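You operate a simulated robot arm through the tools that you are given. There is no shell and no other tool. Be economical: measure what you need, move in short steps, check, and stop when the job is done.

Carry out the task below with a simulated robot arm. There is one attempt and no reset: what you move stays moved.

Task
Spin-test the green wheel; when it has stopped, sort it by the result.
Fine: under the lid with the word on the display; shut the lid.

Only the result counts: the job must be done as asked and must still hold three seconds after the hand-in. Knocking over, shifting, dropping, spilling or breaking anything else fails it. Lids that push on must go on centred and level and be pressed home; caps that screw on are set level and turned clockwise until they are tight.

Robot
A 7-joint arm with a two-finger parallel gripper, fixed in place. Base frame: the origin is at the foot of the arm, x ahead of it, y to its left, z up; the work surface is at about z = 0. Units: cm, degrees, N and s.
With the tool pointing down near the work surface it reaches from about 22 to 58 cm from the base axis. Its first joint turns from -66.0 to 66.0 degrees. Payload 2.5 kg.
The tool frame sits at the grasp point between the pads (the TCP): z along the fingers, y along the line on which they close. The tips reach 2.3 cm beyond it. Largest opening 9.4 cm; finger width 3.8, thickness 1; the body of the gripper, 5.4 by 9.6 cm, starts 3.9 cm behind the TCP.
Orientation is that of the tool frame in the base frame, as [roll, pitch, yaw] about the fixed x, y, z axes, in that order (R = Rz(yaw) Ry(pitch) Rx(roll)). With the fingers straight down and closing along the base's y, the tool's x points along the base's -x, its y along +y and its z along -z.

Tools
- The arm moves only by the tool send_rows. Its argument "plan" is a list that holds one entry, the list of rows, each a list of 7 numbers: the gripper command, from -1 (shut) to 1 (fully open), values between in proportion, then the shift along the base's x, y, z in units of 25 mm (1.0 is 25 mm), then the turn, a rotation vector about the base's x, y, z in units of 5 degrees (1.0 is 5 degrees). In form: [[[grip, x, y, z, rx, ry, rz], ...]]. A call has 1 to 10 rows; each row shifts and turns the commanded pose from where the row before left it. A call with a number of a shift or a turn outside -1 to 1 is refused whole. Each row takes 0.2 s and may step no farther than 5 cm and 8.6 degrees from the row before; otherwise, or with a gripper value out of range, the whole call is refused. Where a pose cannot be reached the arm comes as near as it can. A force on the tool above 40 N (or 10 N above the force at the start of the call, whichever is more), or a blocked arm, ends the call early, and 0.2 s more pass. The fingers move at their own pace (about 10.8 cm/s each) and stop on an object; they squeeze with about 23 N. The grip force told is the motor's: it shows also when the fingers shut on nothing. Time passes only in rows, and 0.2 s behind the last, so rows that do not move let the fingers close. The reply holds the time, the measured pose of the TCP, the force on the tool along the base axes, the opening and the grip force, in the units named above and with some noise, with the torque about the TCP (base axes, N m) and any sound that the robot's microphone picked up.
- Cameras (640 x 400 px; columns grow to the right, rows downward): "scene" is fixed at [11.48, -39.83, 54.94]; the picture's right is [0.80, -0.60, 0.00], its down [-0.36, -0.48, -0.80] and it looks along [0.48, 0.64, -0.60] (base axes); focal length 327 px, centre (320, 200). "wrist" rides on the gripper at [8.6, 1.6, -7.5] in the tool frame; the picture's right is [-0.18, 0.98, 0.00], its down [-0.58, -0.11, -0.81] and it looks along [-0.79, -0.15, 0.59] (tool axes); focal length 243 px, centre (320, 200). There is no depth. A picture from a camera that has moved, and an enlarged one, comes with that camera's place and axes in the base frame and with its lens. The place of the scene camera against the robot may be out by one fixed shift of up to 1.8 cm in any direction.
- camera(camera): a new picture of that camera. No time passes.
- enlarge(camera, box): a new picture of the part [left, top, right, bottom] of that camera's present view, enlarged. No time passes.
- sign_off(): hands the job in; it is judged then, once.

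Go step by step. Nothing tells you positions but the pictures and the camera data: compare them with the known pose of the tool, close in by small moves and look again before you grip or let go. The budget is 120 turns and 84 pictures, counting those below and the enlarged ones. Unless the task says otherwise, let go and move clear before handing in, and close with one line.

The tools are called after "Emit:" as name(argument=value, ...) on one line, values as JSON. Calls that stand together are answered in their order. send_rows: Moves the arm, as the interface text tells. Its arguments: {"type":"object","properties":{"plan":{"type":"array","items":{"type":"array","items":{"type":"array","items":{"type":"number"}}}}},"required":["plan"]} The other tools are called the same way: camera (camera) takes a picture; enlarge (camera, box) takes an enlarged picture of a part of a camera's view; sign_off () hands the job in.

At the start:

```text
time_s: 0.0
tcp_pos: [32.49, 1.62, 33.09]
ee_rot: [180.0, 0.0, -180.0]
force: [0.0, -0.3, 0.7]
wrist_torque: [-0.02, -0.02, 0.02]
width: 9.4
finger_force: 0.1
```

scene: 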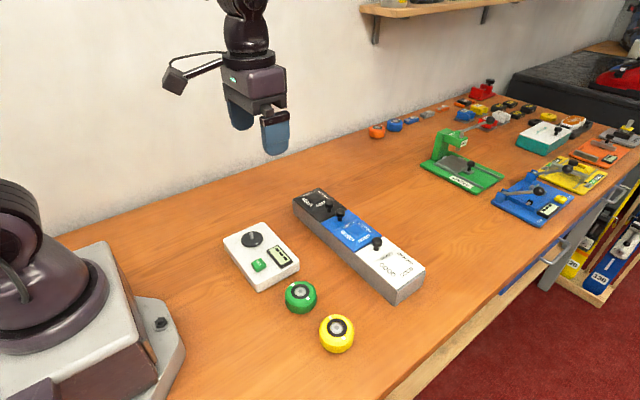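
wrist: 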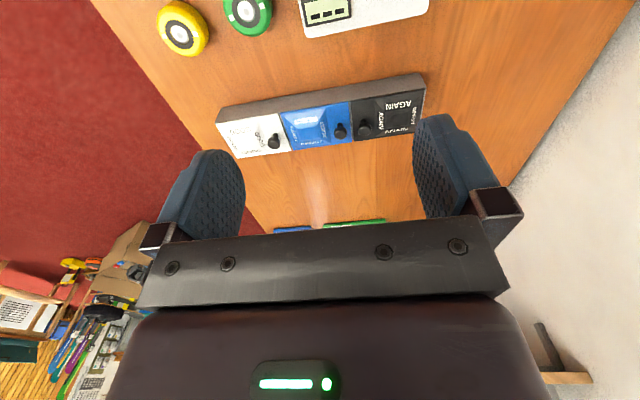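

I see a tester (white box with a black spindle, green button, display), a green and a yellow wheel, and a three-compartment box with lids. I'll look closer first.

Emit:
enlarge(camera="scene", box=[210, 210, 370, 310])

Emit:
enlarge(camera="scene", box=[280, 180, 440, 310])

```text
4.00 times, centred on (290, 260) of scene
camera zoom: at [11.48, -39.83, 54.94], right [0.8, -0.6, 0.0], down [-0.36, -0.48, -0.8], along [0.48, 0.64, -0.6], focal length 1308 px, centre (440, -40)
```

zoom: 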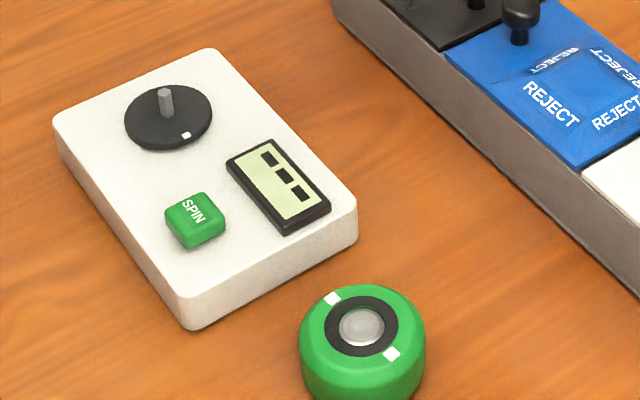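

```text
3.08 times, centred on (360, 245) of scene
camera zoom: at [11.48, -39.83, 54.94], right [0.8, -0.6, 0.0], down [-0.36, -0.48, -0.8], along [0.48, 0.64, -0.6], focal length 1006 px, centre (197, 62)
```

zoom: 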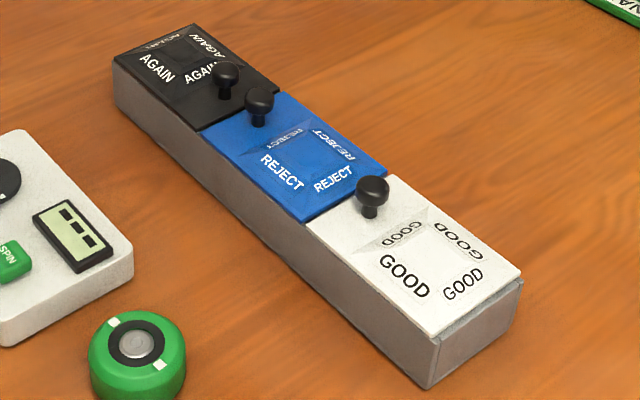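

The lids read AGAIN, REJECT and GOOD. I put the green wheel at roughly (31.6, -6.7) and the spindle at about (31, 12). Next I move above the wheel for a wrist view.

Emit:
send_rows(plan=[[[0.6, 0, -0.6, -0.9, 0, 0, 0], [0.6, 0, -0.6, -0.9, 0, 0, 0], [0.6, 0, -0.6, -0.9, 0, 0, 0], [0.6, -0.2, -0.6, -0.9, 0, 0, 0], [0.6, -0.16, -0.6, -0.9, 0, 0, 0], [0.6, 0, -0.3, -0.9, 0, 0, 0], [0.6, 0, 0, -0.8, 0, 0, 0]]])

Emit:
camera(camera="wrist")

Emit:
camera(camera="scene")

```text
time_s: 1.6
tcp_pos: [31.41, -6.67, 17.59]
ee_rot: [-179.9, 0.0, 180.0]
force: [-0.1, -0.2, -0.3]
wrist_torque: [-0.01, 0.02, -0.03]
width: 7.53
finger_force: 0.2
```

```text
79 pictures are left
camera wrist: at [22.71, -5.01, 25.0], right [0.18, 0.98, 0.0], down [0.58, -0.11, 0.81], along [0.79, -0.15, -0.59], focal length 243 px, centre (320, 200)
```

wrist: 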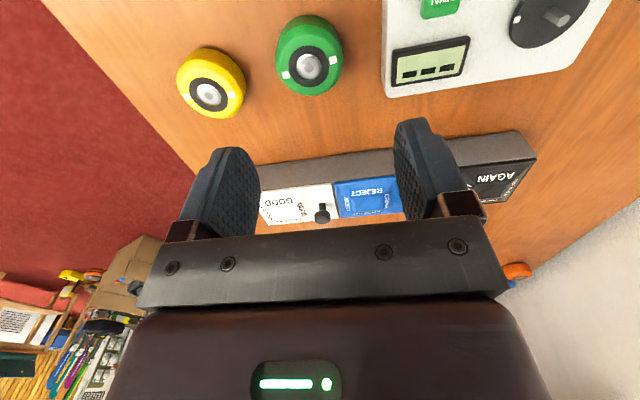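

```text
78 pictures are left
```

scene: 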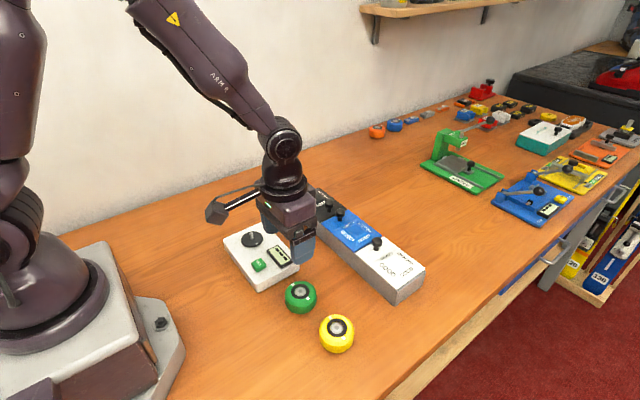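

The wrist view puts the hub near (32.5, -7.8). I'll zoom in on the wheel and tester before descending.

Emit:
enlarge(camera="wrist", box=[260, 0, 360, 100])

Emit:
enlarge(camera="wrist", box=[370, 0, 620, 110])

```text
4.00 times, centred on (310, 50) of wrist
camera zoom: at [22.71, -5.01, 25.0], right [0.18, 0.98, 0.0], down [0.58, -0.11, 0.81], along [0.79, -0.15, -0.59], focal length 970 px, centre (360, 800)
```

zoom: 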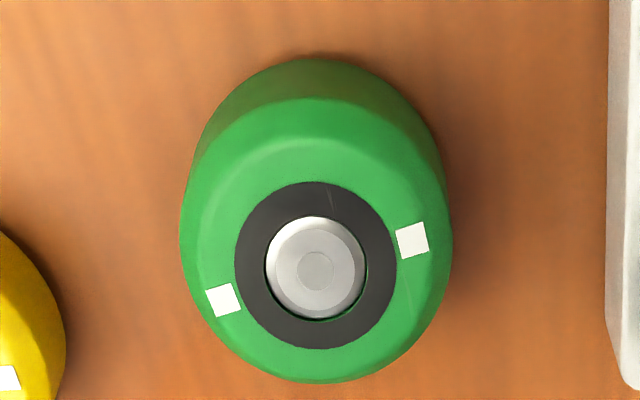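

```text
2.56 times, centred on (495, 55) of wrist
camera zoom: at [22.71, -5.01, 25.0], right [0.18, 0.98, 0.0], down [0.58, -0.11, 0.81], along [0.79, -0.15, -0.59], focal length 621 px, centre (-128, 571)
```

zoom: 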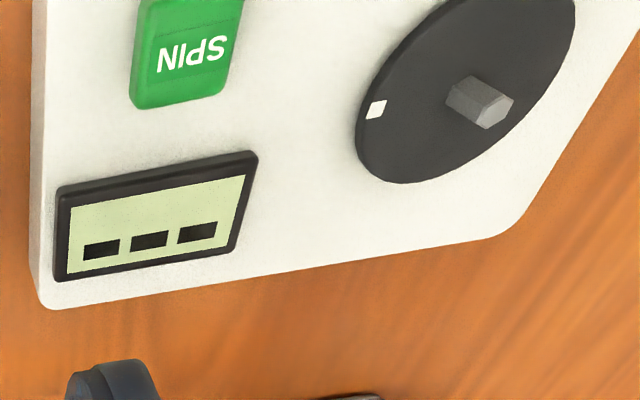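

Wheel centre is about (32.55, -7.85), radius about 3, height about 3, with its marks nearly along y. The disc mark points along -y too. I'm coming down to check.

Emit:
send_rows(plan=[[[0.6, 0.22, -0.24, -0.7, 0, 0, 0], [0.6, 0.23, -0.24, -0.9, 0, 0, 0], [0.6, 0, 0, -0.9, 0, 0, 0], [0.6, 0, 0, -0.8, 0, 0, 0], [0.6, 0, 0, 0, 0, 0, 0]]])

Emit:
camera(camera="wrist")

Emit:
enlarge(camera="scene", box=[220, 220, 380, 360])

```text
time_s: 2.8
tcp_pos: [32.74, -7.94, 9.27]
ee_rot: [180.0, 0.0, -180.0]
force: [0.1, -0.4, 0.6]
wrist_torque: [-0.02, 0.0, -0.02]
width: 7.52
finger_force: 0.1
```

```text
75 pictures are left
camera wrist: at [24.01, -6.33, 16.76], right [0.18, 0.98, 0.0], down [0.58, -0.11, 0.81], along [0.79, -0.15, -0.59], focal length 243 px, centre (320, 200)
```

wrist: 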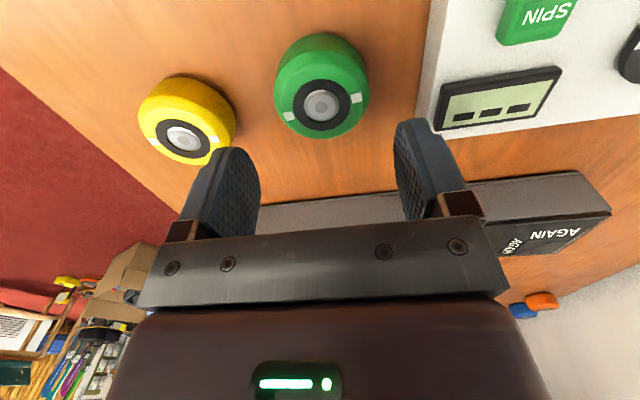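

```text
2.86 times, centred on (300, 290) of scene
camera zoom: at [11.48, -39.83, 54.94], right [0.8, -0.6, 0.0], down [-0.36, -0.48, -0.8], along [0.48, 0.64, -0.6], focal length 935 px, centre (377, -57)
```

zoom: 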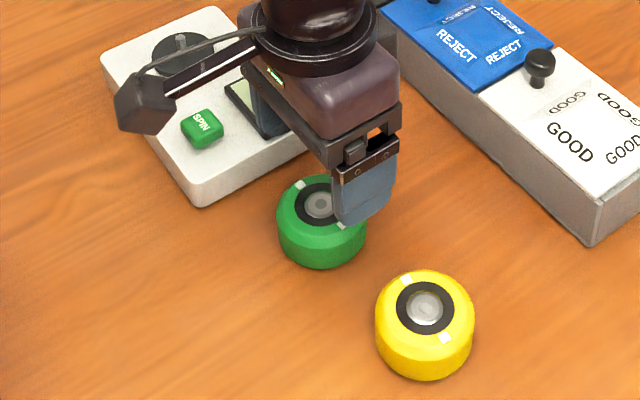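

The second view agrees: hub at (32.6, -7.9), top at about 3 cm. I'm descending and gripping.

Emit:
send_rows(plan=[[[0.6, -0.05, 0.01, -0.8, 0, 0, 0], [0.6, 0, 0, -0.8, 0, 0, 0], [0.6, 0, 0, -0.6, 0, 0, 0], [0.6, 0, 0, -0.28, 0, 0, 0], [0.6, 0, 0, 0, 0, 0, 0]]])

Emit:
send_rows(plan=[[[-1, 0, 0, 0, 0, 0, 0], [-1, 0, 0, 0, 0, 0, 0], [-1, 0, 0, 0, 0, 0, 0]]])

Emit:
enlarge(camera="scene", box=[220, 220, 380, 360])

```text
time_s: 4.0
tcp_pos: [32.5, -7.99, 3.04]
ee_rot: [180.0, 0.1, 179.9]
force: [0.1, 0.1, 0.0]
wrist_torque: [-0.02, -0.03, -0.02]
width: 7.5
finger_force: 0.0
```

```text
time_s: 4.8
tcp_pos: [32.48, -7.89, 3.08]
ee_rot: [180.0, 0.1, -180.0]
force: [1.0, -0.8, -0.3]
wrist_torque: [0.01, 0.0, 0.03]
width: 5.9
finger_force: 22.4
```

```text
2.86 times, centred on (300, 290) of scene
camera zoom: at [11.48, -39.83, 54.94], right [0.8, -0.6, 0.0], down [-0.36, -0.48, -0.8], along [0.48, 0.64, -0.6], focal length 935 px, centre (377, -57)
```

zoom: 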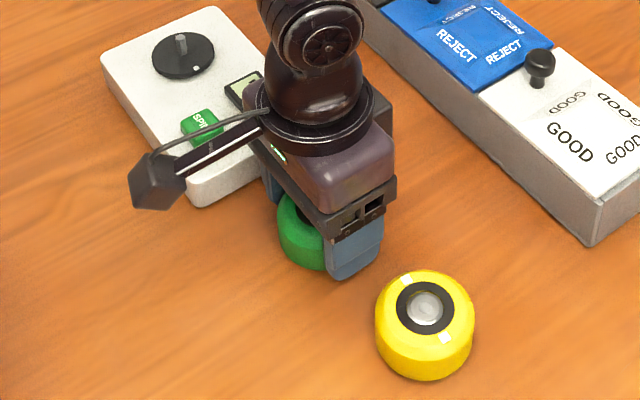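

Gripped, width 5.9. I'm lifting and carrying it toward the tester, then I'll measure the spindle.

Emit:
send_rows(plan=[[[-1, 0, 0, 0.4, 0, 0, 0], [-1, 0, 0, 0.8, 0, 0, 0], [-1, 0, 0, 1, 0, 0, 0], [-1, 0, 0, 1, 0, 0, 0], [-1, 0, 0.8, 0.8, 0, 0, 0], [-1, 0, 1, 0, 0, 0, 0], [-1, 0, 1, 0, 0, 0, 0], [-1, 0, 1, 0, 0, 0, 0], [-1, 0, 1, 0, 0, 0, 0], [-1, 0, 1, 0, 0, 0, 0]]])

Emit:
send_rows(plan=[[[-1, 0, 0.8, 0, 0, 0, 0], [-1, 0, 0.8, 0, 0, 0, 0], [-1, 0, 0, 0, 0, 0, 0]]])

Emit:
camera(camera="wrist")

Emit:
camera(camera="scene")

```text
time_s: 7.0
tcp_pos: [32.68, 6.81, 12.96]
ee_rot: [-180.0, 0.0, 179.8]
force: [0.7, -0.3, 0.4]
wrist_torque: [0.0, 0.02, 0.01]
width: 0.0
finger_force: 23.1
```

```text
time_s: 7.8
tcp_pos: [32.62, 10.9, 13.04]
ee_rot: [179.9, 0.1, 179.9]
force: [0.5, -0.2, 0.1]
wrist_torque: [-0.02, -0.02, -0.03]
width: 0.0
finger_force: 23.4
```

```text
72 pictures are left
camera wrist: at [23.87, 12.43, 20.48], right [0.18, 0.98, 0.0], down [0.58, -0.11, 0.81], along [0.79, -0.15, -0.59], focal length 243 px, centre (320, 200)
```

wrist: 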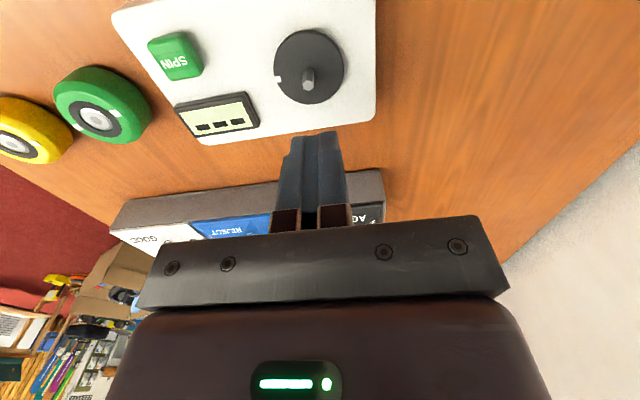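

```text
71 pictures are left
```

scene: 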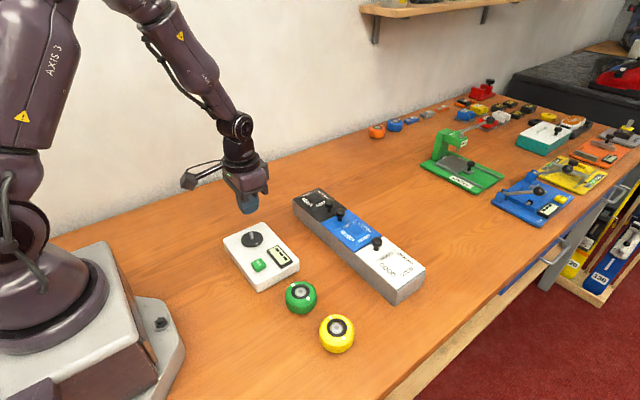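

The wheel slipped out of the grip and is still standing in about its old place, so I gripped too high. While I'm here I'll measure the spindle.

Emit:
enlarge(camera="wrist", box=[250, 20, 370, 120])

Emit:
enlarge(camera="wrist", box=[40, 50, 180, 150])

Emit:
enlarge(camera="scene", box=[270, 260, 370, 360])

```text
4.00 times, centred on (310, 70) of wrist
camera zoom: at [23.87, 12.43, 20.48], right [0.18, 0.98, 0.0], down [0.58, -0.11, 0.81], along [0.79, -0.15, -0.59], focal length 970 px, centre (360, 720)
```

zoom: 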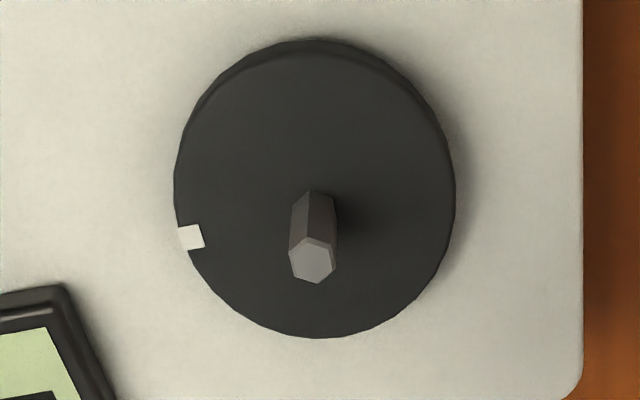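

```text
4.00 times, centred on (110, 100) of wrist
camera zoom: at [23.87, 12.43, 20.48], right [0.18, 0.98, 0.0], down [0.58, -0.11, 0.81], along [0.79, -0.15, -0.59], focal length 970 px, centre (1160, 600)
```

zoom: 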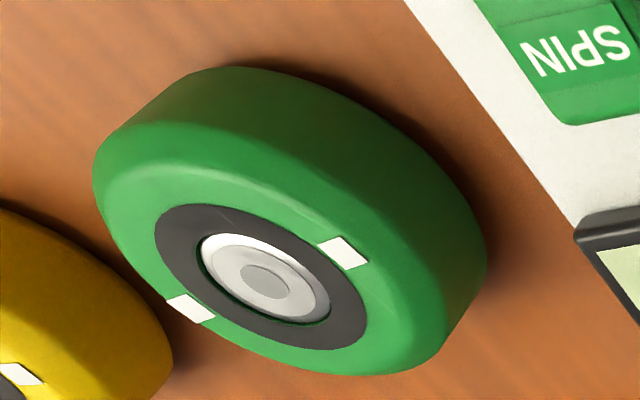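

```text
4.00 times, centred on (320, 310) of scene
camera zoom: at [11.48, -39.83, 54.94], right [0.8, -0.6, 0.0], down [-0.36, -0.48, -0.8], along [0.48, 0.64, -0.6], focal length 1308 px, centre (320, -240)
```

zoom: 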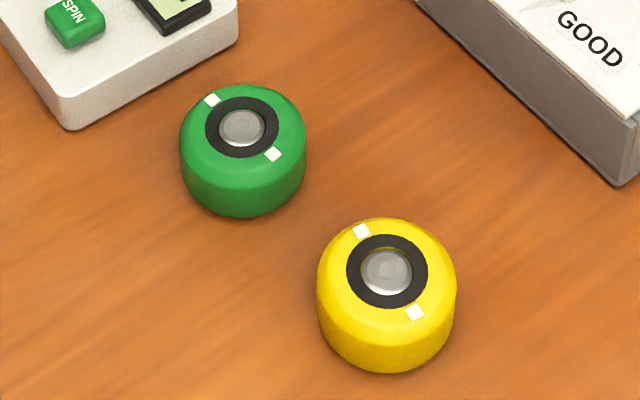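

Spindle pin is at about (31.78, 10.13), disc top near z 3.4 and pin top near 5.3. I'm going back to the wheel to grip it lower.

Emit:
send_rows(plan=[[[0.6, 0, -0.9, 0, 0, 0, 0], [0.6, 0, -1, 0, 0, 0, 0], [0.6, 0, -1, 0, 0, 0, 0], [0.6, 0, -1, 0, 0, 0, 0], [0.6, 0, -1, 0, 0, 0, 0], [0.6, 0, -1, 0, 0, 0, 0], [0.6, 0, -1, -0.7, 0, 0, 0], [0.6, 0, -0.68, -0.8, 0, 0, 0], [0.6, 0, 0, 0, 0, 0, 0]]])

Emit:
enlarge(camera="wrist", box=[260, 10, 380, 150])

```text
time_s: 9.8
tcp_pos: [32.56, -8.18, 9.43]
ee_rot: [180.0, 0.0, -180.0]
force: [-0.7, 0.4, -0.4]
wrist_torque: [-0.02, -0.01, 0.01]
width: 7.54
finger_force: 0.0
```

```text
2.86 times, centred on (320, 80) of wrist
camera zoom: at [23.82, -6.54, 16.92], right [0.18, 0.98, 0.0], down [0.58, -0.11, 0.81], along [0.79, -0.15, -0.59], focal length 693 px, centre (320, 543)
```

zoom: 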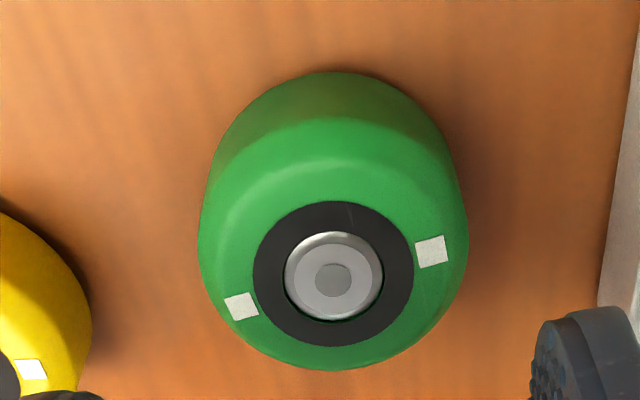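

The wheel is at (32.65, -7.88). I'll descend to z ≈ 2.55 and grip, then lift slowly.

Emit:
send_rows(plan=[[[0.6, 0.03, 0.11, -0.8, 0, 0, 0], [0.6, 0, 0, -0.8, 0, 0, 0], [0.6, 0, 0, -0.7, 0, 0, 0], [0.6, 0, 0, -0.3, 0, 0, 0], [0.6, 0, 0, -0.15, 0, 0, 0], [0.6, 0, 0, 0, 0, 0, 0]]])

Emit:
send_rows(plan=[[[-1, 0, 0, 0, 0, 0, 0], [-1, 0, 0, 0, 0, 0, 0], [-1, 0, 0, 0, 0, 0, 0], [-1, 0, 0, 0.1, 0, 0, 0], [-1, 0, 0, 0.2, 0, 0, 0], [-1, 0, 0, 0.2, 0, 0, 0], [-1, 0, 0, 0.2, 0, 0, 0], [-1, 0, 0, 0, 0, 0, 0]]])

Emit:
enlarge(camera="scene", box=[220, 220, 380, 360])

```text
time_s: 11.2
tcp_pos: [32.59, -8.02, 2.54]
ee_rot: [-180.0, 0.0, 179.9]
force: [-0.3, 0.7, 0.3]
wrist_torque: [0.0, -0.02, 0.02]
width: 7.5
finger_force: 0.1
```

```text
time_s: 13.0
tcp_pos: [32.7, -8.05, 4.22]
ee_rot: [179.9, 0.0, 180.0]
force: [-0.2, 0.7, -1.9]
wrist_torque: [-0.03, -0.01, 0.01]
width: 5.88
finger_force: 23.1
```

```text
2.86 times, centred on (300, 290) of scene
camera zoom: at [11.48, -39.83, 54.94], right [0.8, -0.6, 0.0], down [-0.36, -0.48, -0.8], along [0.48, 0.64, -0.6], focal length 935 px, centre (377, -57)
```

zoom: 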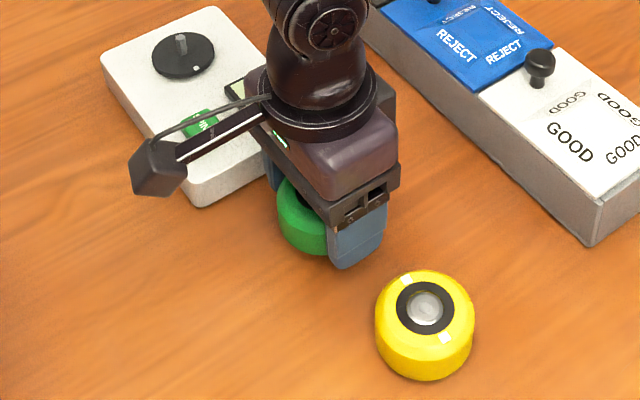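

The wheel lifts with the fingers this time. I'm raising it and carrying it over gently.

Emit:
send_rows(plan=[[[-1, 0, 0, 0.3, 0, 0, 0], [-1, 0, 0, 0.4, 0, 0, 0], [-1, 0, 0, 0.5, 0, 0, 0], [-1, 0, 0, 0.5, 0, 0, 0], [-1, 0, 0.2, 0.5, 0, 0, 0], [-1, 0, 0.5, 0.2, 0, 0, 0], [-1, 0, 0.7, 0, 0, 0, 0], [-1, 0, 0.7, 0, 0, 0, 0], [-1, 0, 0.7, 0, 0, 0, 0], [-1, 0, 0.5, 0, 0, 0, 0]]])

Emit:
camera(camera="wrist")

```text
time_s: 15.2
tcp_pos: [32.66, 0.34, 10.23]
ee_rot: [180.0, 0.0, -180.0]
force: [0.2, -0.6, -1.5]
wrist_torque: [-0.02, 0.04, 0.0]
width: 5.88
finger_force: 23.0
```

```text
65 pictures are left
camera wrist: at [23.98, 1.97, 17.7], right [0.18, 0.98, 0.0], down [0.58, -0.11, 0.81], along [0.79, -0.15, -0.59], focal length 243 px, centre (320, 200)
```

wrist: 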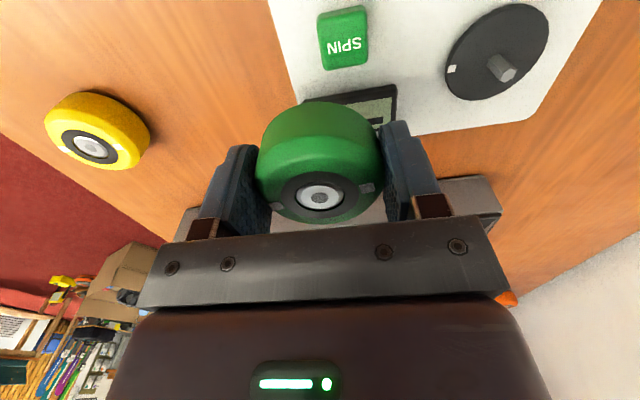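

Held straight. I'll zoom in to get the wheel's centre and its mark angle relative to the tool.

Emit:
enlarge(camera="wrist", box=[240, 90, 400, 230])

Emit:
enlarge(camera="wrist", box=[430, 0, 570, 110])

```text
2.86 times, centred on (320, 160) of wrist
camera zoom: at [23.98, 1.97, 17.7], right [0.18, 0.98, 0.0], down [0.58, -0.11, 0.81], along [0.79, -0.15, -0.59], focal length 693 px, centre (320, 314)
```

zoom: 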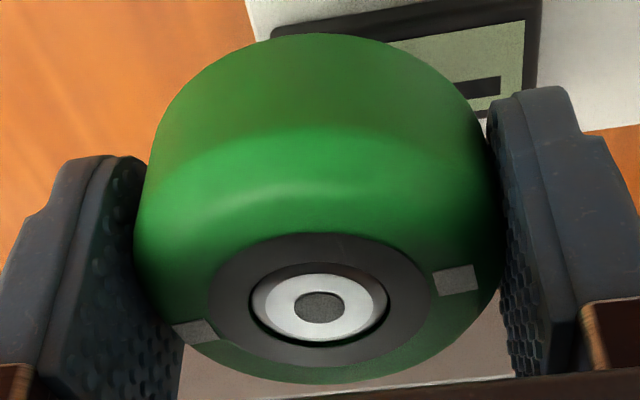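

```text
3.64 times, centred on (500, 55) of wrist
camera zoom: at [23.98, 1.97, 17.7], right [0.18, 0.98, 0.0], down [0.58, -0.11, 0.81], along [0.79, -0.15, -0.59], focal length 882 px, centre (-334, 727)
```

zoom: 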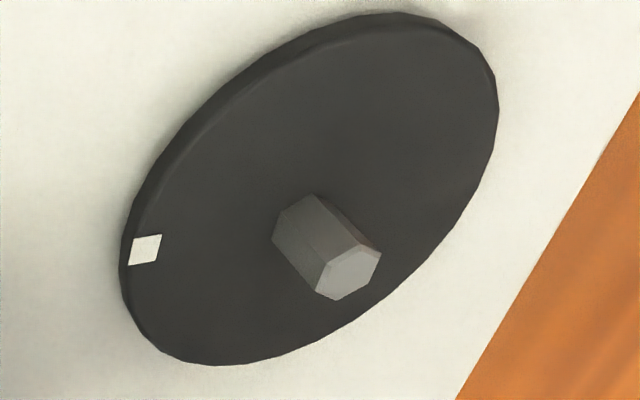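

Wheel centre coincides with the TCP, and its mark needs about -3° to match the disc mark. The pin is at (31.79, 10.17), so I'll move above it.

Emit:
send_rows(plan=[[[-1, 0, 0.4, 0, 0, 0, 0], [-1, -0.1, 0.6, 0, 0, 0, 0], [-1, -0.1, 0.7, 0, 0, 0, -0.3], [-1, -0.1, 0.7, 0, 0, 0, -0.32], [-1, -0.05, 0.7, 0, 0, 0, 0], [-1, 0, 0.5, 0, 0, 0, 0], [-1, 0, 0.3, 0, 0, 0, 0], [-1, 0, 0.04, -0.4, 0, 0, 0], [-1, 0, 0, -0.35, 0, 0, 0], [-1, 0, 0, 0, 0, 0, 0]]])

Emit:
camera(camera="wrist")

Emit:
enlarge(camera="scene", box=[190, 170, 330, 300])

```text
time_s: 17.4
tcp_pos: [31.91, 10.07, 8.43]
ee_rot: [179.9, 0.0, 176.9]
force: [0.0, -0.2, -1.3]
wrist_torque: [0.02, 0.07, 0.0]
width: 5.87
finger_force: 23.1
```

```text
62 pictures are left
camera wrist: at [23.19, 12.16, 15.84], right [0.24, 0.97, 0.0], down [0.57, -0.14, 0.81], along [0.78, -0.19, -0.59], focal length 243 px, centre (320, 200)
```

wrist: 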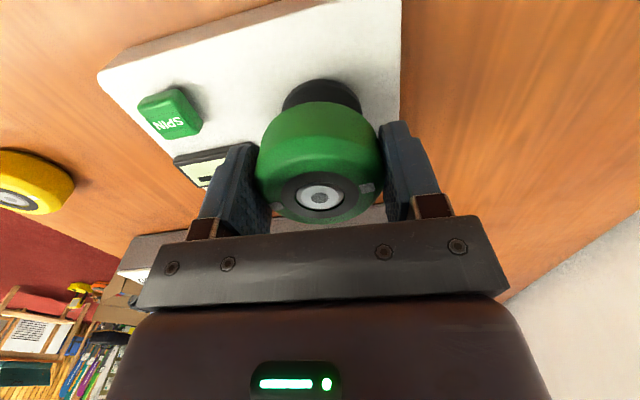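

```text
3.08 times, centred on (260, 235) of scene
camera zoom: at [11.48, -39.83, 54.94], right [0.8, -0.6, 0.0], down [-0.36, -0.48, -0.8], along [0.48, 0.64, -0.6], focal length 1006 px, centre (505, 92)
```

zoom: 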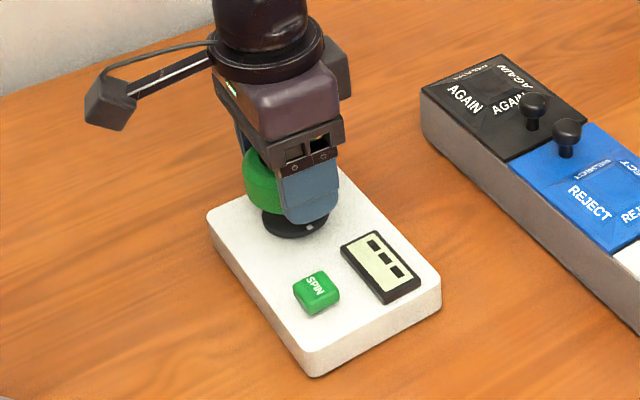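

Looks aligned over the disc. I'm lowering in small steps and watching the force.

Emit:
send_rows(plan=[[[-1, -0.03, 0.03, -0.2, 0, 0, 0], [-1, 0, 0, -0.2, 0, 0, 0], [-1, 0, 0, -0.15, 0, 0, 0], [-1, 0, 0, 0, 0, 0, 0]]])

Emit:
enlarge(camera="scene", box=[220, 190, 300, 260])

```text
time_s: 18.4
tcp_pos: [31.78, 10.19, 6.91]
ee_rot: [-180.0, 0.0, 176.9]
force: [-0.2, -0.3, -1.5]
wrist_torque: [0.01, 0.01, 0.0]
width: 5.9
finger_force: 23.3
```

```text
5.71 times, centred on (260, 225) of scene
camera zoom: at [11.48, -39.83, 54.94], right [0.8, -0.6, 0.0], down [-0.36, -0.48, -0.8], along [0.48, 0.64, -0.6], focal length 1869 px, centre (663, 57)
```

zoom: 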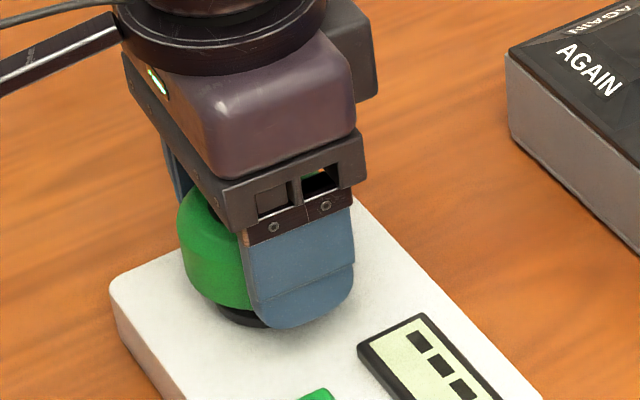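

No contact force at z 6.9, so the pin has entered the bore. I'm continuing down gently.

Emit:
send_rows(plan=[[[-1, 0, 0, -0.1, 0, 0, 0], [-1, 0, 0, -0.1, 0, 0, 0], [-1, 0, 0, -0.1, 0, 0, 0], [-1, 0, 0, -0.05, 0, 0, 0], [-1, 0, 0, 0, 0, 0, 0]]])

```text
time_s: 19.6
tcp_pos: [31.75, 10.06, 6.18]
ee_rot: [180.0, 0.1, 177.0]
force: [-8.6, -4.2, 30.8]
wrist_torque: [-0.19, 0.11, 0.01]
width: 5.89
finger_force: 23.3
```

There's 31 N of upward force at z 6.18. It may be seated or it may be jamming, so I'll look.

Emit:
enlarge(camera="scene", box=[220, 190, 300, 260])

Emit:
enlarge(camera="wrist", box=[240, 70, 400, 230])

```text
5.71 times, centred on (260, 225) of scene
camera zoom: at [11.47, -39.83, 54.95], right [0.8, -0.6, 0.0], down [-0.36, -0.48, -0.8], along [0.48, 0.64, -0.6], focal length 1869 px, centre (663, 57)
```

zoom: 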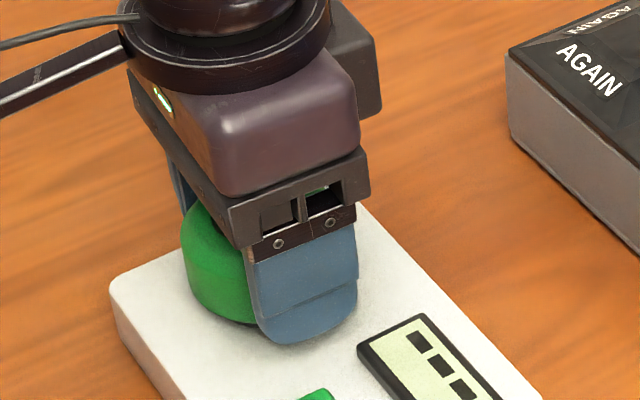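

```text
2.50 times, centred on (320, 150) of wrist
camera zoom: at [23.14, 12.27, 13.63], right [0.24, 0.97, 0.0], down [0.57, -0.14, 0.81], along [0.78, -0.19, -0.59], focal length 606 px, centre (320, 325)
```

zoom: 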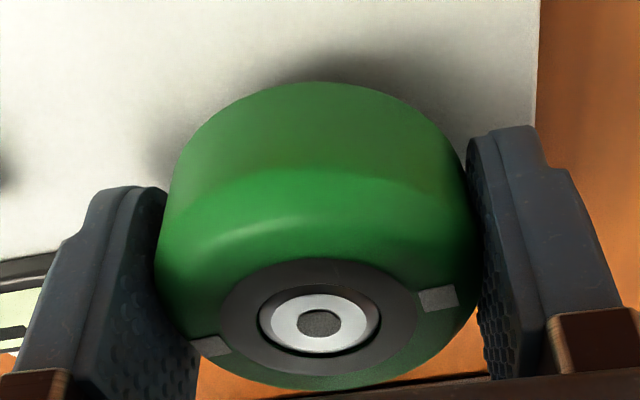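

It seems practically down. I'm opening slightly to 6.7 and raising straight up.

Emit:
send_rows(plan=[[[0.42, 0, 0, 0.03, 0, 0, 0], [0.42, 0, 0, 0, 0, 0, 0], [0.42, 0, 0, 0, 0, 0, 0]]])

Emit:
enlarge(camera="wrist", box=[240, 70, 400, 230])

Emit:
enlarge(camera="scene", box=[220, 190, 300, 260])

```text
time_s: 20.4
tcp_pos: [31.7, 10.11, 6.24]
ee_rot: [180.0, 0.0, 176.9]
force: [0.3, -0.5, 0.5]
wrist_torque: [0.04, -0.04, 0.03]
width: 6.66
finger_force: 0.0
```

```text
2.50 times, centred on (320, 150) of wrist
camera zoom: at [23.13, 12.3, 13.65], right [0.24, 0.97, 0.0], down [0.57, -0.14, 0.81], along [0.78, -0.19, -0.59], focal length 606 px, centre (320, 325)
```

zoom: 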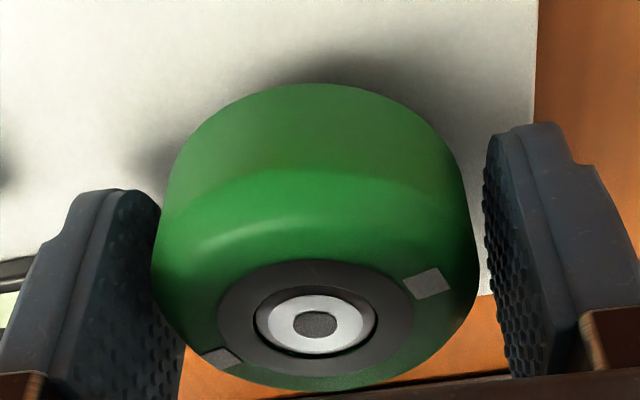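

```text
5.71 times, centred on (260, 225) of scene
camera zoom: at [11.48, -39.83, 54.94], right [0.8, -0.6, 0.0], down [-0.36, -0.48, -0.8], along [0.48, 0.64, -0.6], focal length 1869 px, centre (663, 57)
```

zoom: 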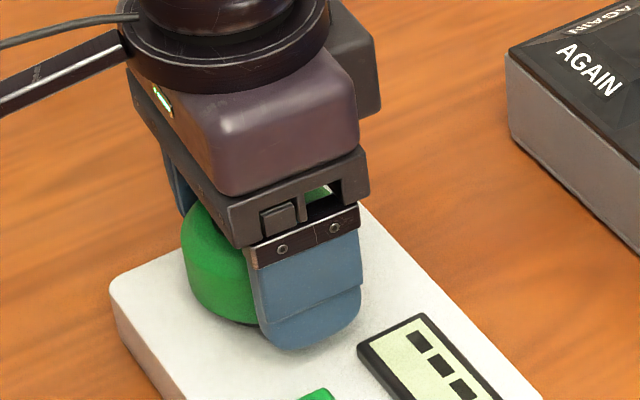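

The wheel settled with a small turn. I'm raising clear and checking that it's seated.

Emit:
send_rows(plan=[[[0.42, 0, 0, 0.4, 0, 0, 0], [0.42, 0, 0, 0.7, 0, 0, 0], [0.42, 0, 0, 0.8, 0, 0, 0], [0.42, 0, 0, 0.8, 0, 0, 0], [0.42, 0, -0.5, 0.5, 0, 0, 0.3], [0, 0, -0.8, 0, 0, 0, 0.3], [-1, -0.4, -0.8, 0, 0, 0, 0], [-1, -0.4, -0.4, 0, 0, 0, 0], [-1, 0, 0, 0, 0, 0, 0]]])

Emit:
camera(camera="wrist")

Emit:
enlarge(camera="scene", box=[200, 190, 330, 300])

```text
time_s: 22.4
tcp_pos: [29.53, 3.92, 14.33]
ee_rot: [-179.9, 0.0, 180.0]
force: [-0.1, -0.5, 0.7]
wrist_torque: [-0.02, 0.01, 0.01]
width: 0.01
finger_force: 23.0
```

```text
55 pictures are left
camera wrist: at [20.91, 5.57, 21.76], right [0.19, 0.98, 0.0], down [0.58, -0.11, 0.81], along [0.79, -0.15, -0.59], focal length 243 px, centre (320, 200)
```

wrist: 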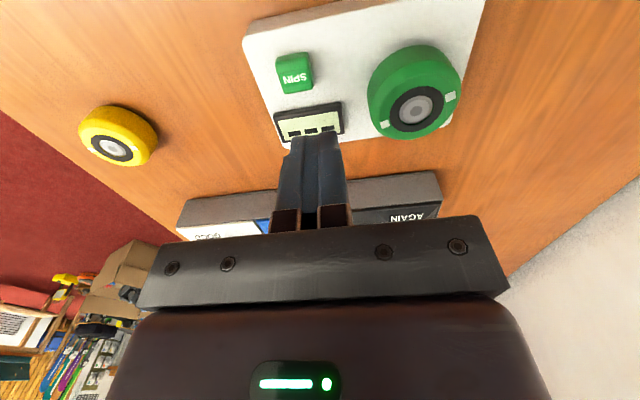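

```text
3.64 times, centred on (265, 245) of scene
camera zoom: at [11.48, -39.83, 54.94], right [0.8, -0.6, 0.0], down [-0.36, -0.48, -0.8], along [0.48, 0.64, -0.6], focal length 1190 px, centre (520, 36)
```

zoom: 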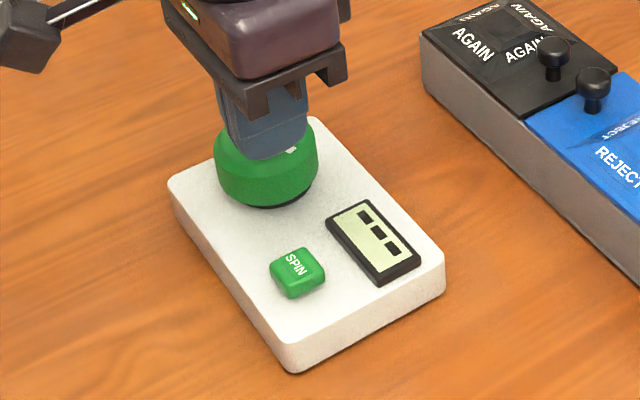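

The wheel sits level on the disc. The SPIN button is at about (29.1, 2.3), so I'm bringing the closed fingers over it.

Emit:
send_rows(plan=[[[-1, -0.17, -0.65, -0.5, 0, 0, 0], [-1, 0, 0, -0.8, 0, 0, 0], [-1, 0, 0, -0.8, 0, 0, 0], [-1, 0, 0, -0.4, 0, 0, 0], [-1, 0, 0, 0, 0, 0, 0]]])

Emit:
camera(camera="wrist")

Emit:
enlarge(camera="scene", box=[200, 190, 330, 300])

```text
time_s: 23.6
tcp_pos: [29.19, 2.21, 8.07]
ee_rot: [-180.0, 0.0, 179.9]
force: [-0.3, 0.5, -0.9]
wrist_torque: [0.04, 0.0, 0.01]
width: 0.0
finger_force: 23.0
```

```text
53 pictures are left
camera wrist: at [20.47, 3.87, 15.47], right [0.19, 0.98, 0.0], down [0.58, -0.11, 0.81], along [0.79, -0.15, -0.59], focal length 243 px, centre (320, 200)
```

wrist: 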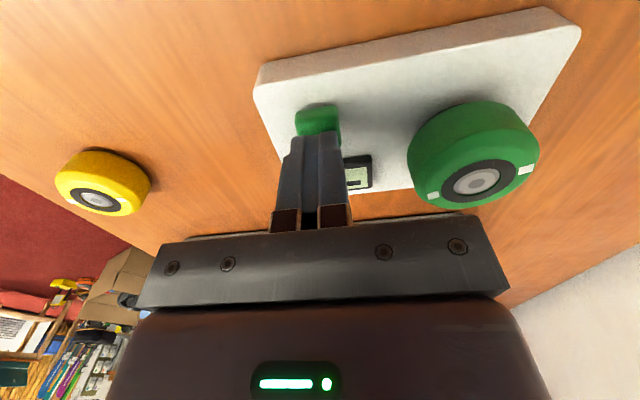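

```text
3.64 times, centred on (265, 245) of scene
camera zoom: at [11.48, -39.83, 54.94], right [0.8, -0.6, 0.0], down [-0.36, -0.48, -0.8], along [0.48, 0.64, -0.6], focal length 1190 px, centre (520, 36)
```

zoom: 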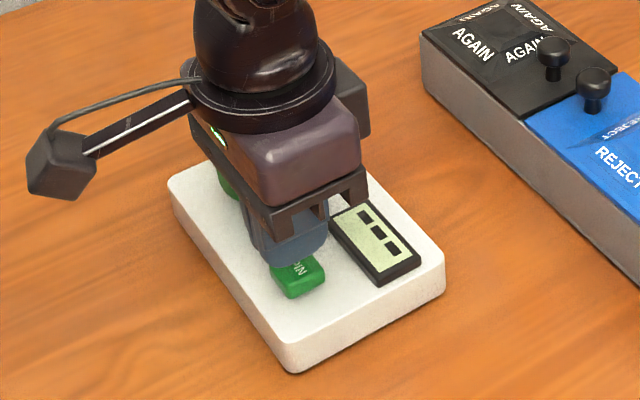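

The fingers are over the button. I'm pressing down in small steps.

Emit:
send_rows(plan=[[[-1, 0, 0, -0.3, 0, 0, 0], [-1, 0, 0, -0.15, 0, 0, 0], [-1, 0, 0, -0.1, 0, 0, 0], [-1, 0, 0, -0.08, 0, 0, 0]]])

```text
time_s: 24.6
tcp_pos: [29.2, 2.36, 6.45]
ee_rot: [180.0, -0.1, 179.9]
force: [-6.1, -2.9, 20.1]
wrist_torque: [-0.04, 0.07, 0.03]
width: 0.0
finger_force: 23.0
heard: click
```

Click heard. I'm raising up and watching the test.

Emit:
send_rows(plan=[[[-1, 0, 0, 0.3, 0, 0, 0], [-1, 0, 0, 0.6, 0, 0, 0], [-1, 0, -0.5, 0.8, 0, 0, 0], [-1, 0, -0.8, 0.8, 0, 0, 0], [-1, 0, -0.8, 0.5, 0, 0, 0]]])

Emit:
enlarge(camera="scene", box=[200, 190, 330, 300])

```text
time_s: 25.8
tcp_pos: [29.25, -3.01, 13.98]
ee_rot: [-180.0, 0.1, -179.9]
force: [0.1, 0.6, 0.6]
wrist_torque: [0.0, 0.01, -0.02]
width: 0.0
finger_force: 22.9
```

```text
3.64 times, centred on (265, 245) of scene
camera zoom: at [11.48, -39.83, 54.94], right [0.8, -0.6, 0.0], down [-0.36, -0.48, -0.8], along [0.48, 0.64, -0.6], focal length 1190 px, centre (520, 36)
```

zoom: 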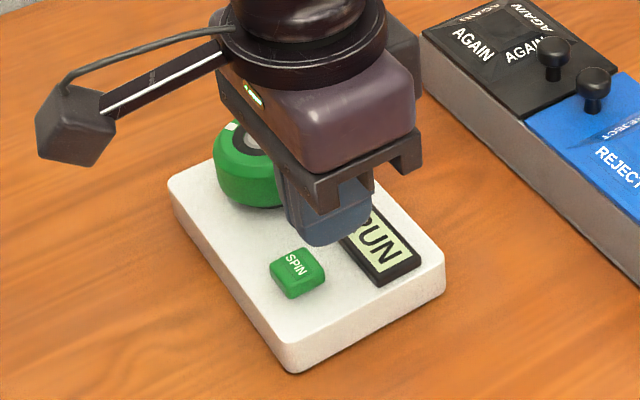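

The display shows RUN. While waiting I'm moving to a vantage point for the lid box.

Emit:
send_rows(plan=[[[0.6, 0.4, 0, 0.8, 0, 0, 0], [0.6, 0.4, 0, 0.8, 0, 0, 0], [0.6, 0.3, 0, 0.8, 0, 0, 0], [0.6, 0, 0, 0.6, 0, 0, 0], [0.6, 0, 0, 0, 0, 0, 0], [0.6, 0, 0, 0, 0, 0, 0], [0.6, 0, 0, 0, 0, 0, 0], [0.6, 0, 0, 0, 0, 0, 0], [0.6, 0, 0, 0, 0, 0, 0], [0.6, 0, 0, 0, 0, 0, 0]]])

Emit:
enlarge(camera="scene", box=[200, 190, 330, 300])

Emit:
camera(camera="wrist")

```text
time_s: 28.0
tcp_pos: [31.97, -3.17, 21.21]
ee_rot: [-180.0, 0.1, 179.9]
force: [-0.5, 0.5, 0.3]
wrist_torque: [0.02, -0.02, -0.01]
width: 7.53
finger_force: 0.1
```

```text
3.64 times, centred on (265, 245) of scene
camera zoom: at [11.48, -39.83, 54.94], right [0.8, -0.6, 0.0], down [-0.36, -0.48, -0.8], along [0.48, 0.64, -0.6], focal length 1190 px, centre (520, 36)
```

zoom: 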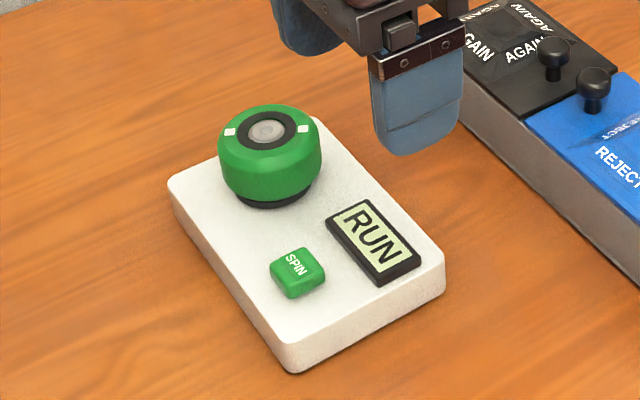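

```text
49 pictures are left
camera wrist: at [23.27, -1.4, 28.75], right [0.19, 0.98, 0.0], down [0.58, -0.11, 0.81], along [0.79, -0.15, -0.59], focal length 243 px, centre (320, 200)
```

wrist: 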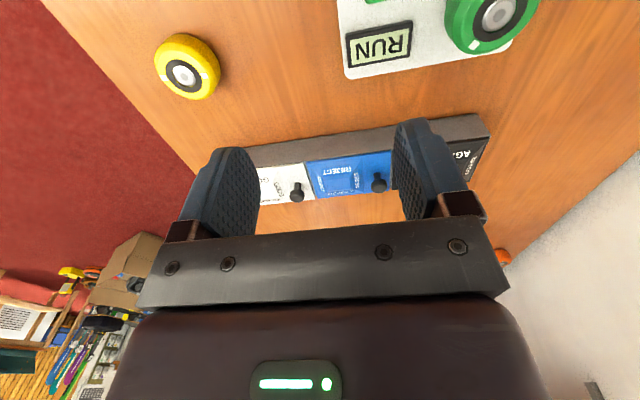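

It's still running. I'll wait a bit and study the lids.

Emit:
send_rows(plan=[[[0.6, 0, 0, 0, 0, 0, 0], [0.6, 0, 0, 0, 0, 0, 0], [0.6, 0, 0, 0, 0, 0, 0], [0.6, 0, 0, 0, 0, 0, 0], [0.6, 0, 0, 0, 0, 0, 0], [0.6, 0, 0, 0, 0, 0, 0], [0.6, 0, 0, 0, 0, 0, 0], [0.6, 0, 0, 0, 0, 0, 0], [0.6, 0, 0, 0, 0, 0, 0], [0.6, 0, 0, 0, 0, 0, 0]]])

Emit:
enlarge(camera="scene", box=[200, 180, 440, 310])

```text
time_s: 30.2
tcp_pos: [31.9, -3.1, 21.36]
ee_rot: [180.0, -0.1, 179.9]
force: [0.2, -0.7, 0.9]
wrist_torque: [0.01, 0.01, -0.01]
width: 7.53
finger_force: 0.0
```

```text
2.67 times, centred on (320, 245) of scene
camera zoom: at [11.48, -39.83, 54.94], right [0.8, -0.6, 0.0], down [-0.36, -0.48, -0.8], along [0.48, 0.64, -0.6], focal length 872 px, centre (320, 80)
```

zoom: 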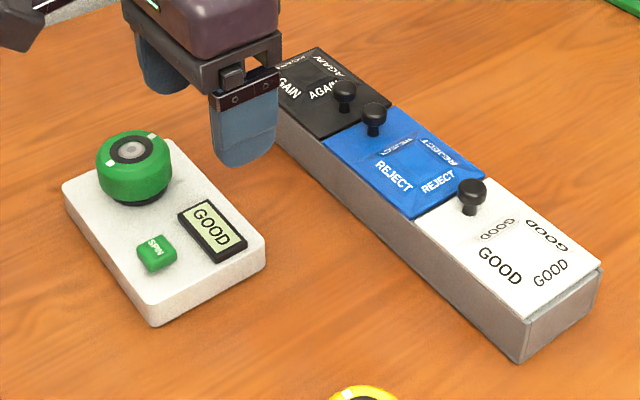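

The display now reads GOOD. I'm moving to inspect the GOOD lid more closely (knob, hinge).

Emit:
send_rows(plan=[[[-1, 0.4, -0.5, 0, 0, 0, 0], [-1, 0.4, -0.5, 0, 0, 0, 0], [-1, 0, 0, 0, 0, 0, 0]]])

Emit:
camera(camera="wrist")

Emit:
enlarge(camera="scene", box=[340, 210, 440, 310])

```text
time_s: 31.0
tcp_pos: [33.93, -5.68, 21.26]
ee_rot: [179.9, 0.0, 180.0]
force: [-0.8, -0.3, 0.1]
wrist_torque: [-0.02, -0.01, 0.03]
width: 0.01
finger_force: 22.9
```

```text
47 pictures are left
camera wrist: at [25.27, -3.88, 28.81], right [0.19, 0.98, 0.0], down [0.58, -0.11, 0.81], along [0.79, -0.15, -0.59], focal length 243 px, centre (320, 200)
```

wrist: 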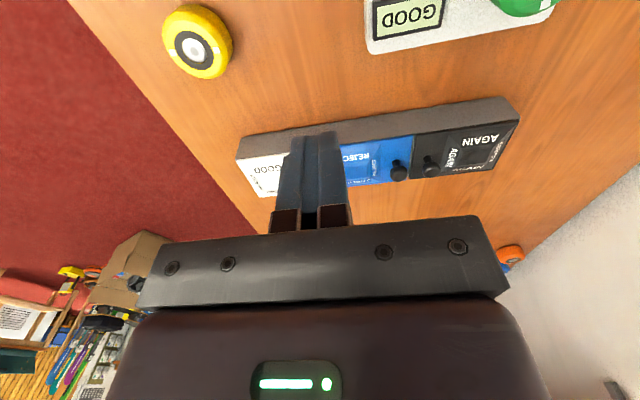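

```text
4.00 times, centred on (390, 260) of scene
camera zoom: at [11.48, -39.83, 54.94], right [0.8, -0.6, 0.0], down [-0.36, -0.48, -0.8], along [0.48, 0.64, -0.6], focal length 1308 px, centre (40, -40)
```

zoom: 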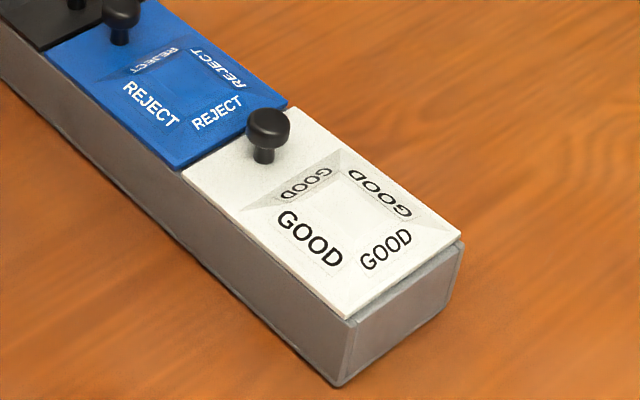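

Lid GOOD spans roughly x 46–54, y -17.6 to -5.7, with its knob near the +y end at about (50.4, -7.7). I'll look closer to see how it opens.

Emit:
send_rows(plan=[[[1, 0.7, -0.4, -0.6, 0, 0, 0], [1, 0.7, -0.4, -0.6, 0, 0, 0], [1, 0.6, -0.4, -0.6, 0, 0, 0], [1, 0, -0.4, -0.5, 0, 0, 0], [1, 0, 0, 0, 0, 0, 0]]])

Emit:
camera(camera="wrist")

```text
time_s: 32.2
tcp_pos: [38.95, -9.59, 15.59]
ee_rot: [-180.0, 0.0, 179.8]
force: [0.6, 0.1, -0.8]
wrist_torque: [-0.02, -0.02, 0.0]
width: 9.4
finger_force: 0.1
```

```text
45 pictures are left
camera wrist: at [30.24, -7.96, 23.07], right [0.19, 0.98, 0.0], down [0.58, -0.11, 0.81], along [0.79, -0.15, -0.59], focal length 243 px, centre (320, 200)
```

wrist: 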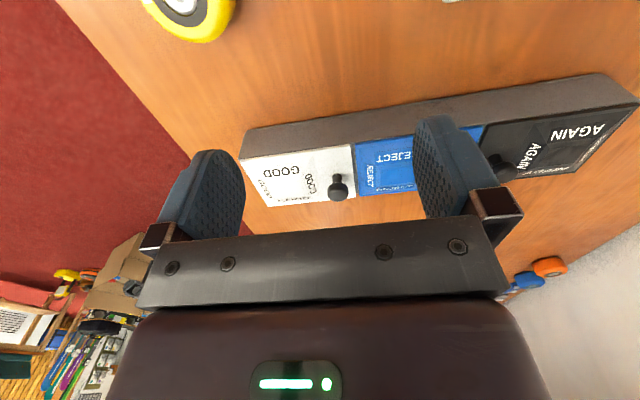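

Emit:
enlarge(camera="wrist", box=[230, 110, 430, 220])

```text
3.20 times, centred on (330, 165) of wrist
camera zoom: at [30.24, -7.96, 23.07], right [0.19, 0.98, 0.0], down [0.58, -0.11, 0.81], along [0.79, -0.15, -0.59], focal length 776 px, centre (288, 312)
```

zoom: 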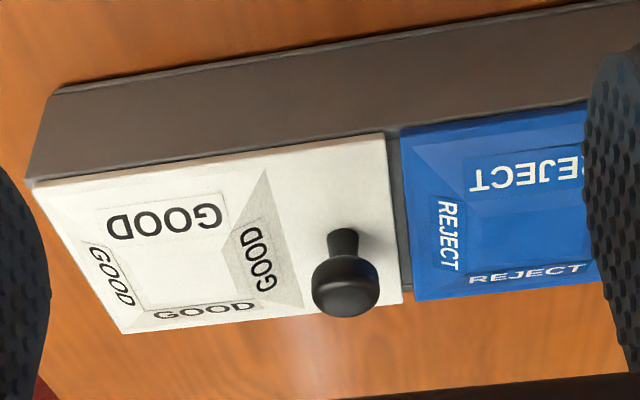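

The GOOD lid spans x 46.3–54.4, y -19.5 to -8.0, top at z ≈ 4.8. Its knob is at (50.7, -9.9), z up to about 7. I'll turn the gripper -90° so the fingers close along x, and move above the knob.

Emit:
send_rows(plan=[[[0, 0.4, 0, 0, 0, 0, -1], [0, 0.4, 0, 0, 0, 0, -1], [0, 0.4, 0, 0, 0, 0, -1], [0, 0.4, 0, 0, 0, 0, -1], [0, 0.4, 0, 0, 0, 0, -1], [0, 0.4, 0, 0, 0, 0, -1], [0, 0.4, 0, 0, 0, 0, -1], [0, 0.4, 0, 0, 0, 0, -1], [0, 0.4, 0, 0, 0, 0, -1], [0, 0.4, 0, 0, 0, 0, -1]]])

Emit:
send_rows(plan=[[[0, 0.3, 0, 0, 0, 0, -1], [0, 0.3, 0, 0, 0, 0, -1], [0, 0.1, 0, 0, 0, 0, -1], [0, 0, 0, 0, 0, 0, -1], [0, 0, 0, 0, 0, 0, -1], [0, 0, 0, 0, 0, 0, -1], [0, 0, 0, 0, 0, 0, -1], [0, 0, 0, 0, 0, 0, -1], [0, 0, 0, 0, 0, 0, 0]]])

Emit:
camera(camera="wrist")

Emit:
camera(camera="scene")

```text
time_s: 34.4
tcp_pos: [48.92, -9.48, 15.6]
ee_rot: [179.9, 0.0, 129.8]
force: [-0.5, -0.5, -0.4]
wrist_torque: [0.0, 0.0, 0.0]
width: 4.73
finger_force: 0.0
```

```text
time_s: 36.4
tcp_pos: [50.71, -9.57, 15.55]
ee_rot: [-180.0, 0.0, 89.8]
force: [0.0, 0.0, -0.1]
wrist_torque: [-0.01, 0.0, -0.04]
width: 4.69
finger_force: 0.1
```

```text
43 pictures are left
camera wrist: at [52.4, -0.77, 23.02], right [0.98, -0.19, 0.0], down [-0.11, -0.58, 0.81], along [-0.15, -0.79, -0.59], focal length 243 px, centre (320, 200)
```

wrist: 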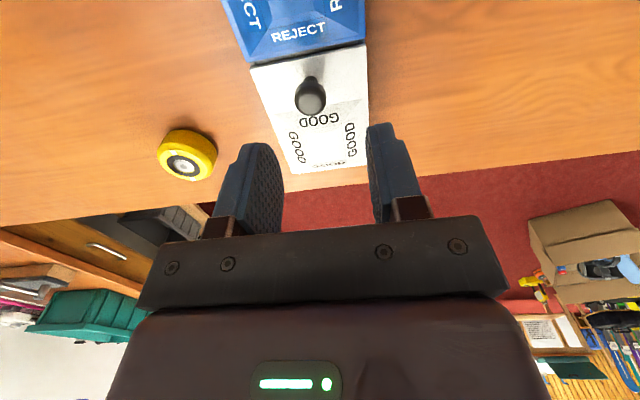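

```text
42 pictures are left
```

scene: 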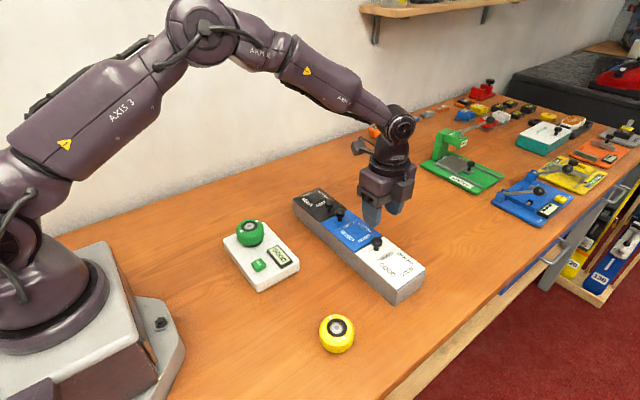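

The knob appears at about (50.1, -10.05). I'm lowering to z ≈ 11 and rechecking.

Emit:
send_rows(plan=[[[0.1, -0.22, -0.18, -0.6, 0, 0, 0], [0.1, 0, 0, -0.7, 0, 0, 0], [0.1, 0, 0, -0.4, 0, 0, 0], [0.1, 0, 0, 0, 0, 0, 0]]])

Emit:
camera(camera="wrist")

```text
time_s: 37.4
tcp_pos: [50.29, -10.0, 11.33]
ee_rot: [179.9, 0.0, 89.9]
force: [-0.3, -0.4, 0.6]
wrist_torque: [-0.04, -0.01, 0.0]
width: 5.17
finger_force: 0.1
```

```text
41 pictures are left
camera wrist: at [51.78, -1.3, 18.79], right [0.98, -0.19, 0.0], down [-0.11, -0.58, 0.81], along [-0.15, -0.79, -0.59], focal length 243 px, centre (320, 200)
```

wrist: 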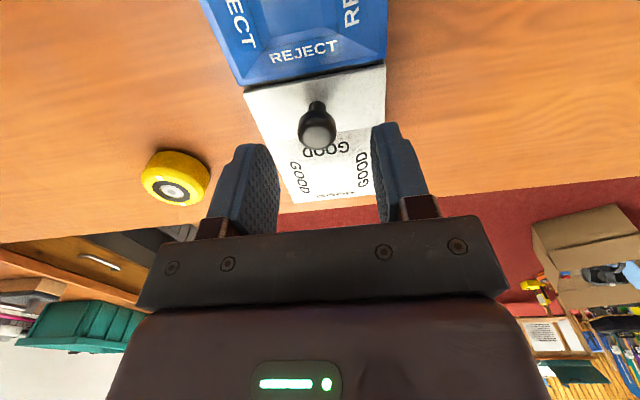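

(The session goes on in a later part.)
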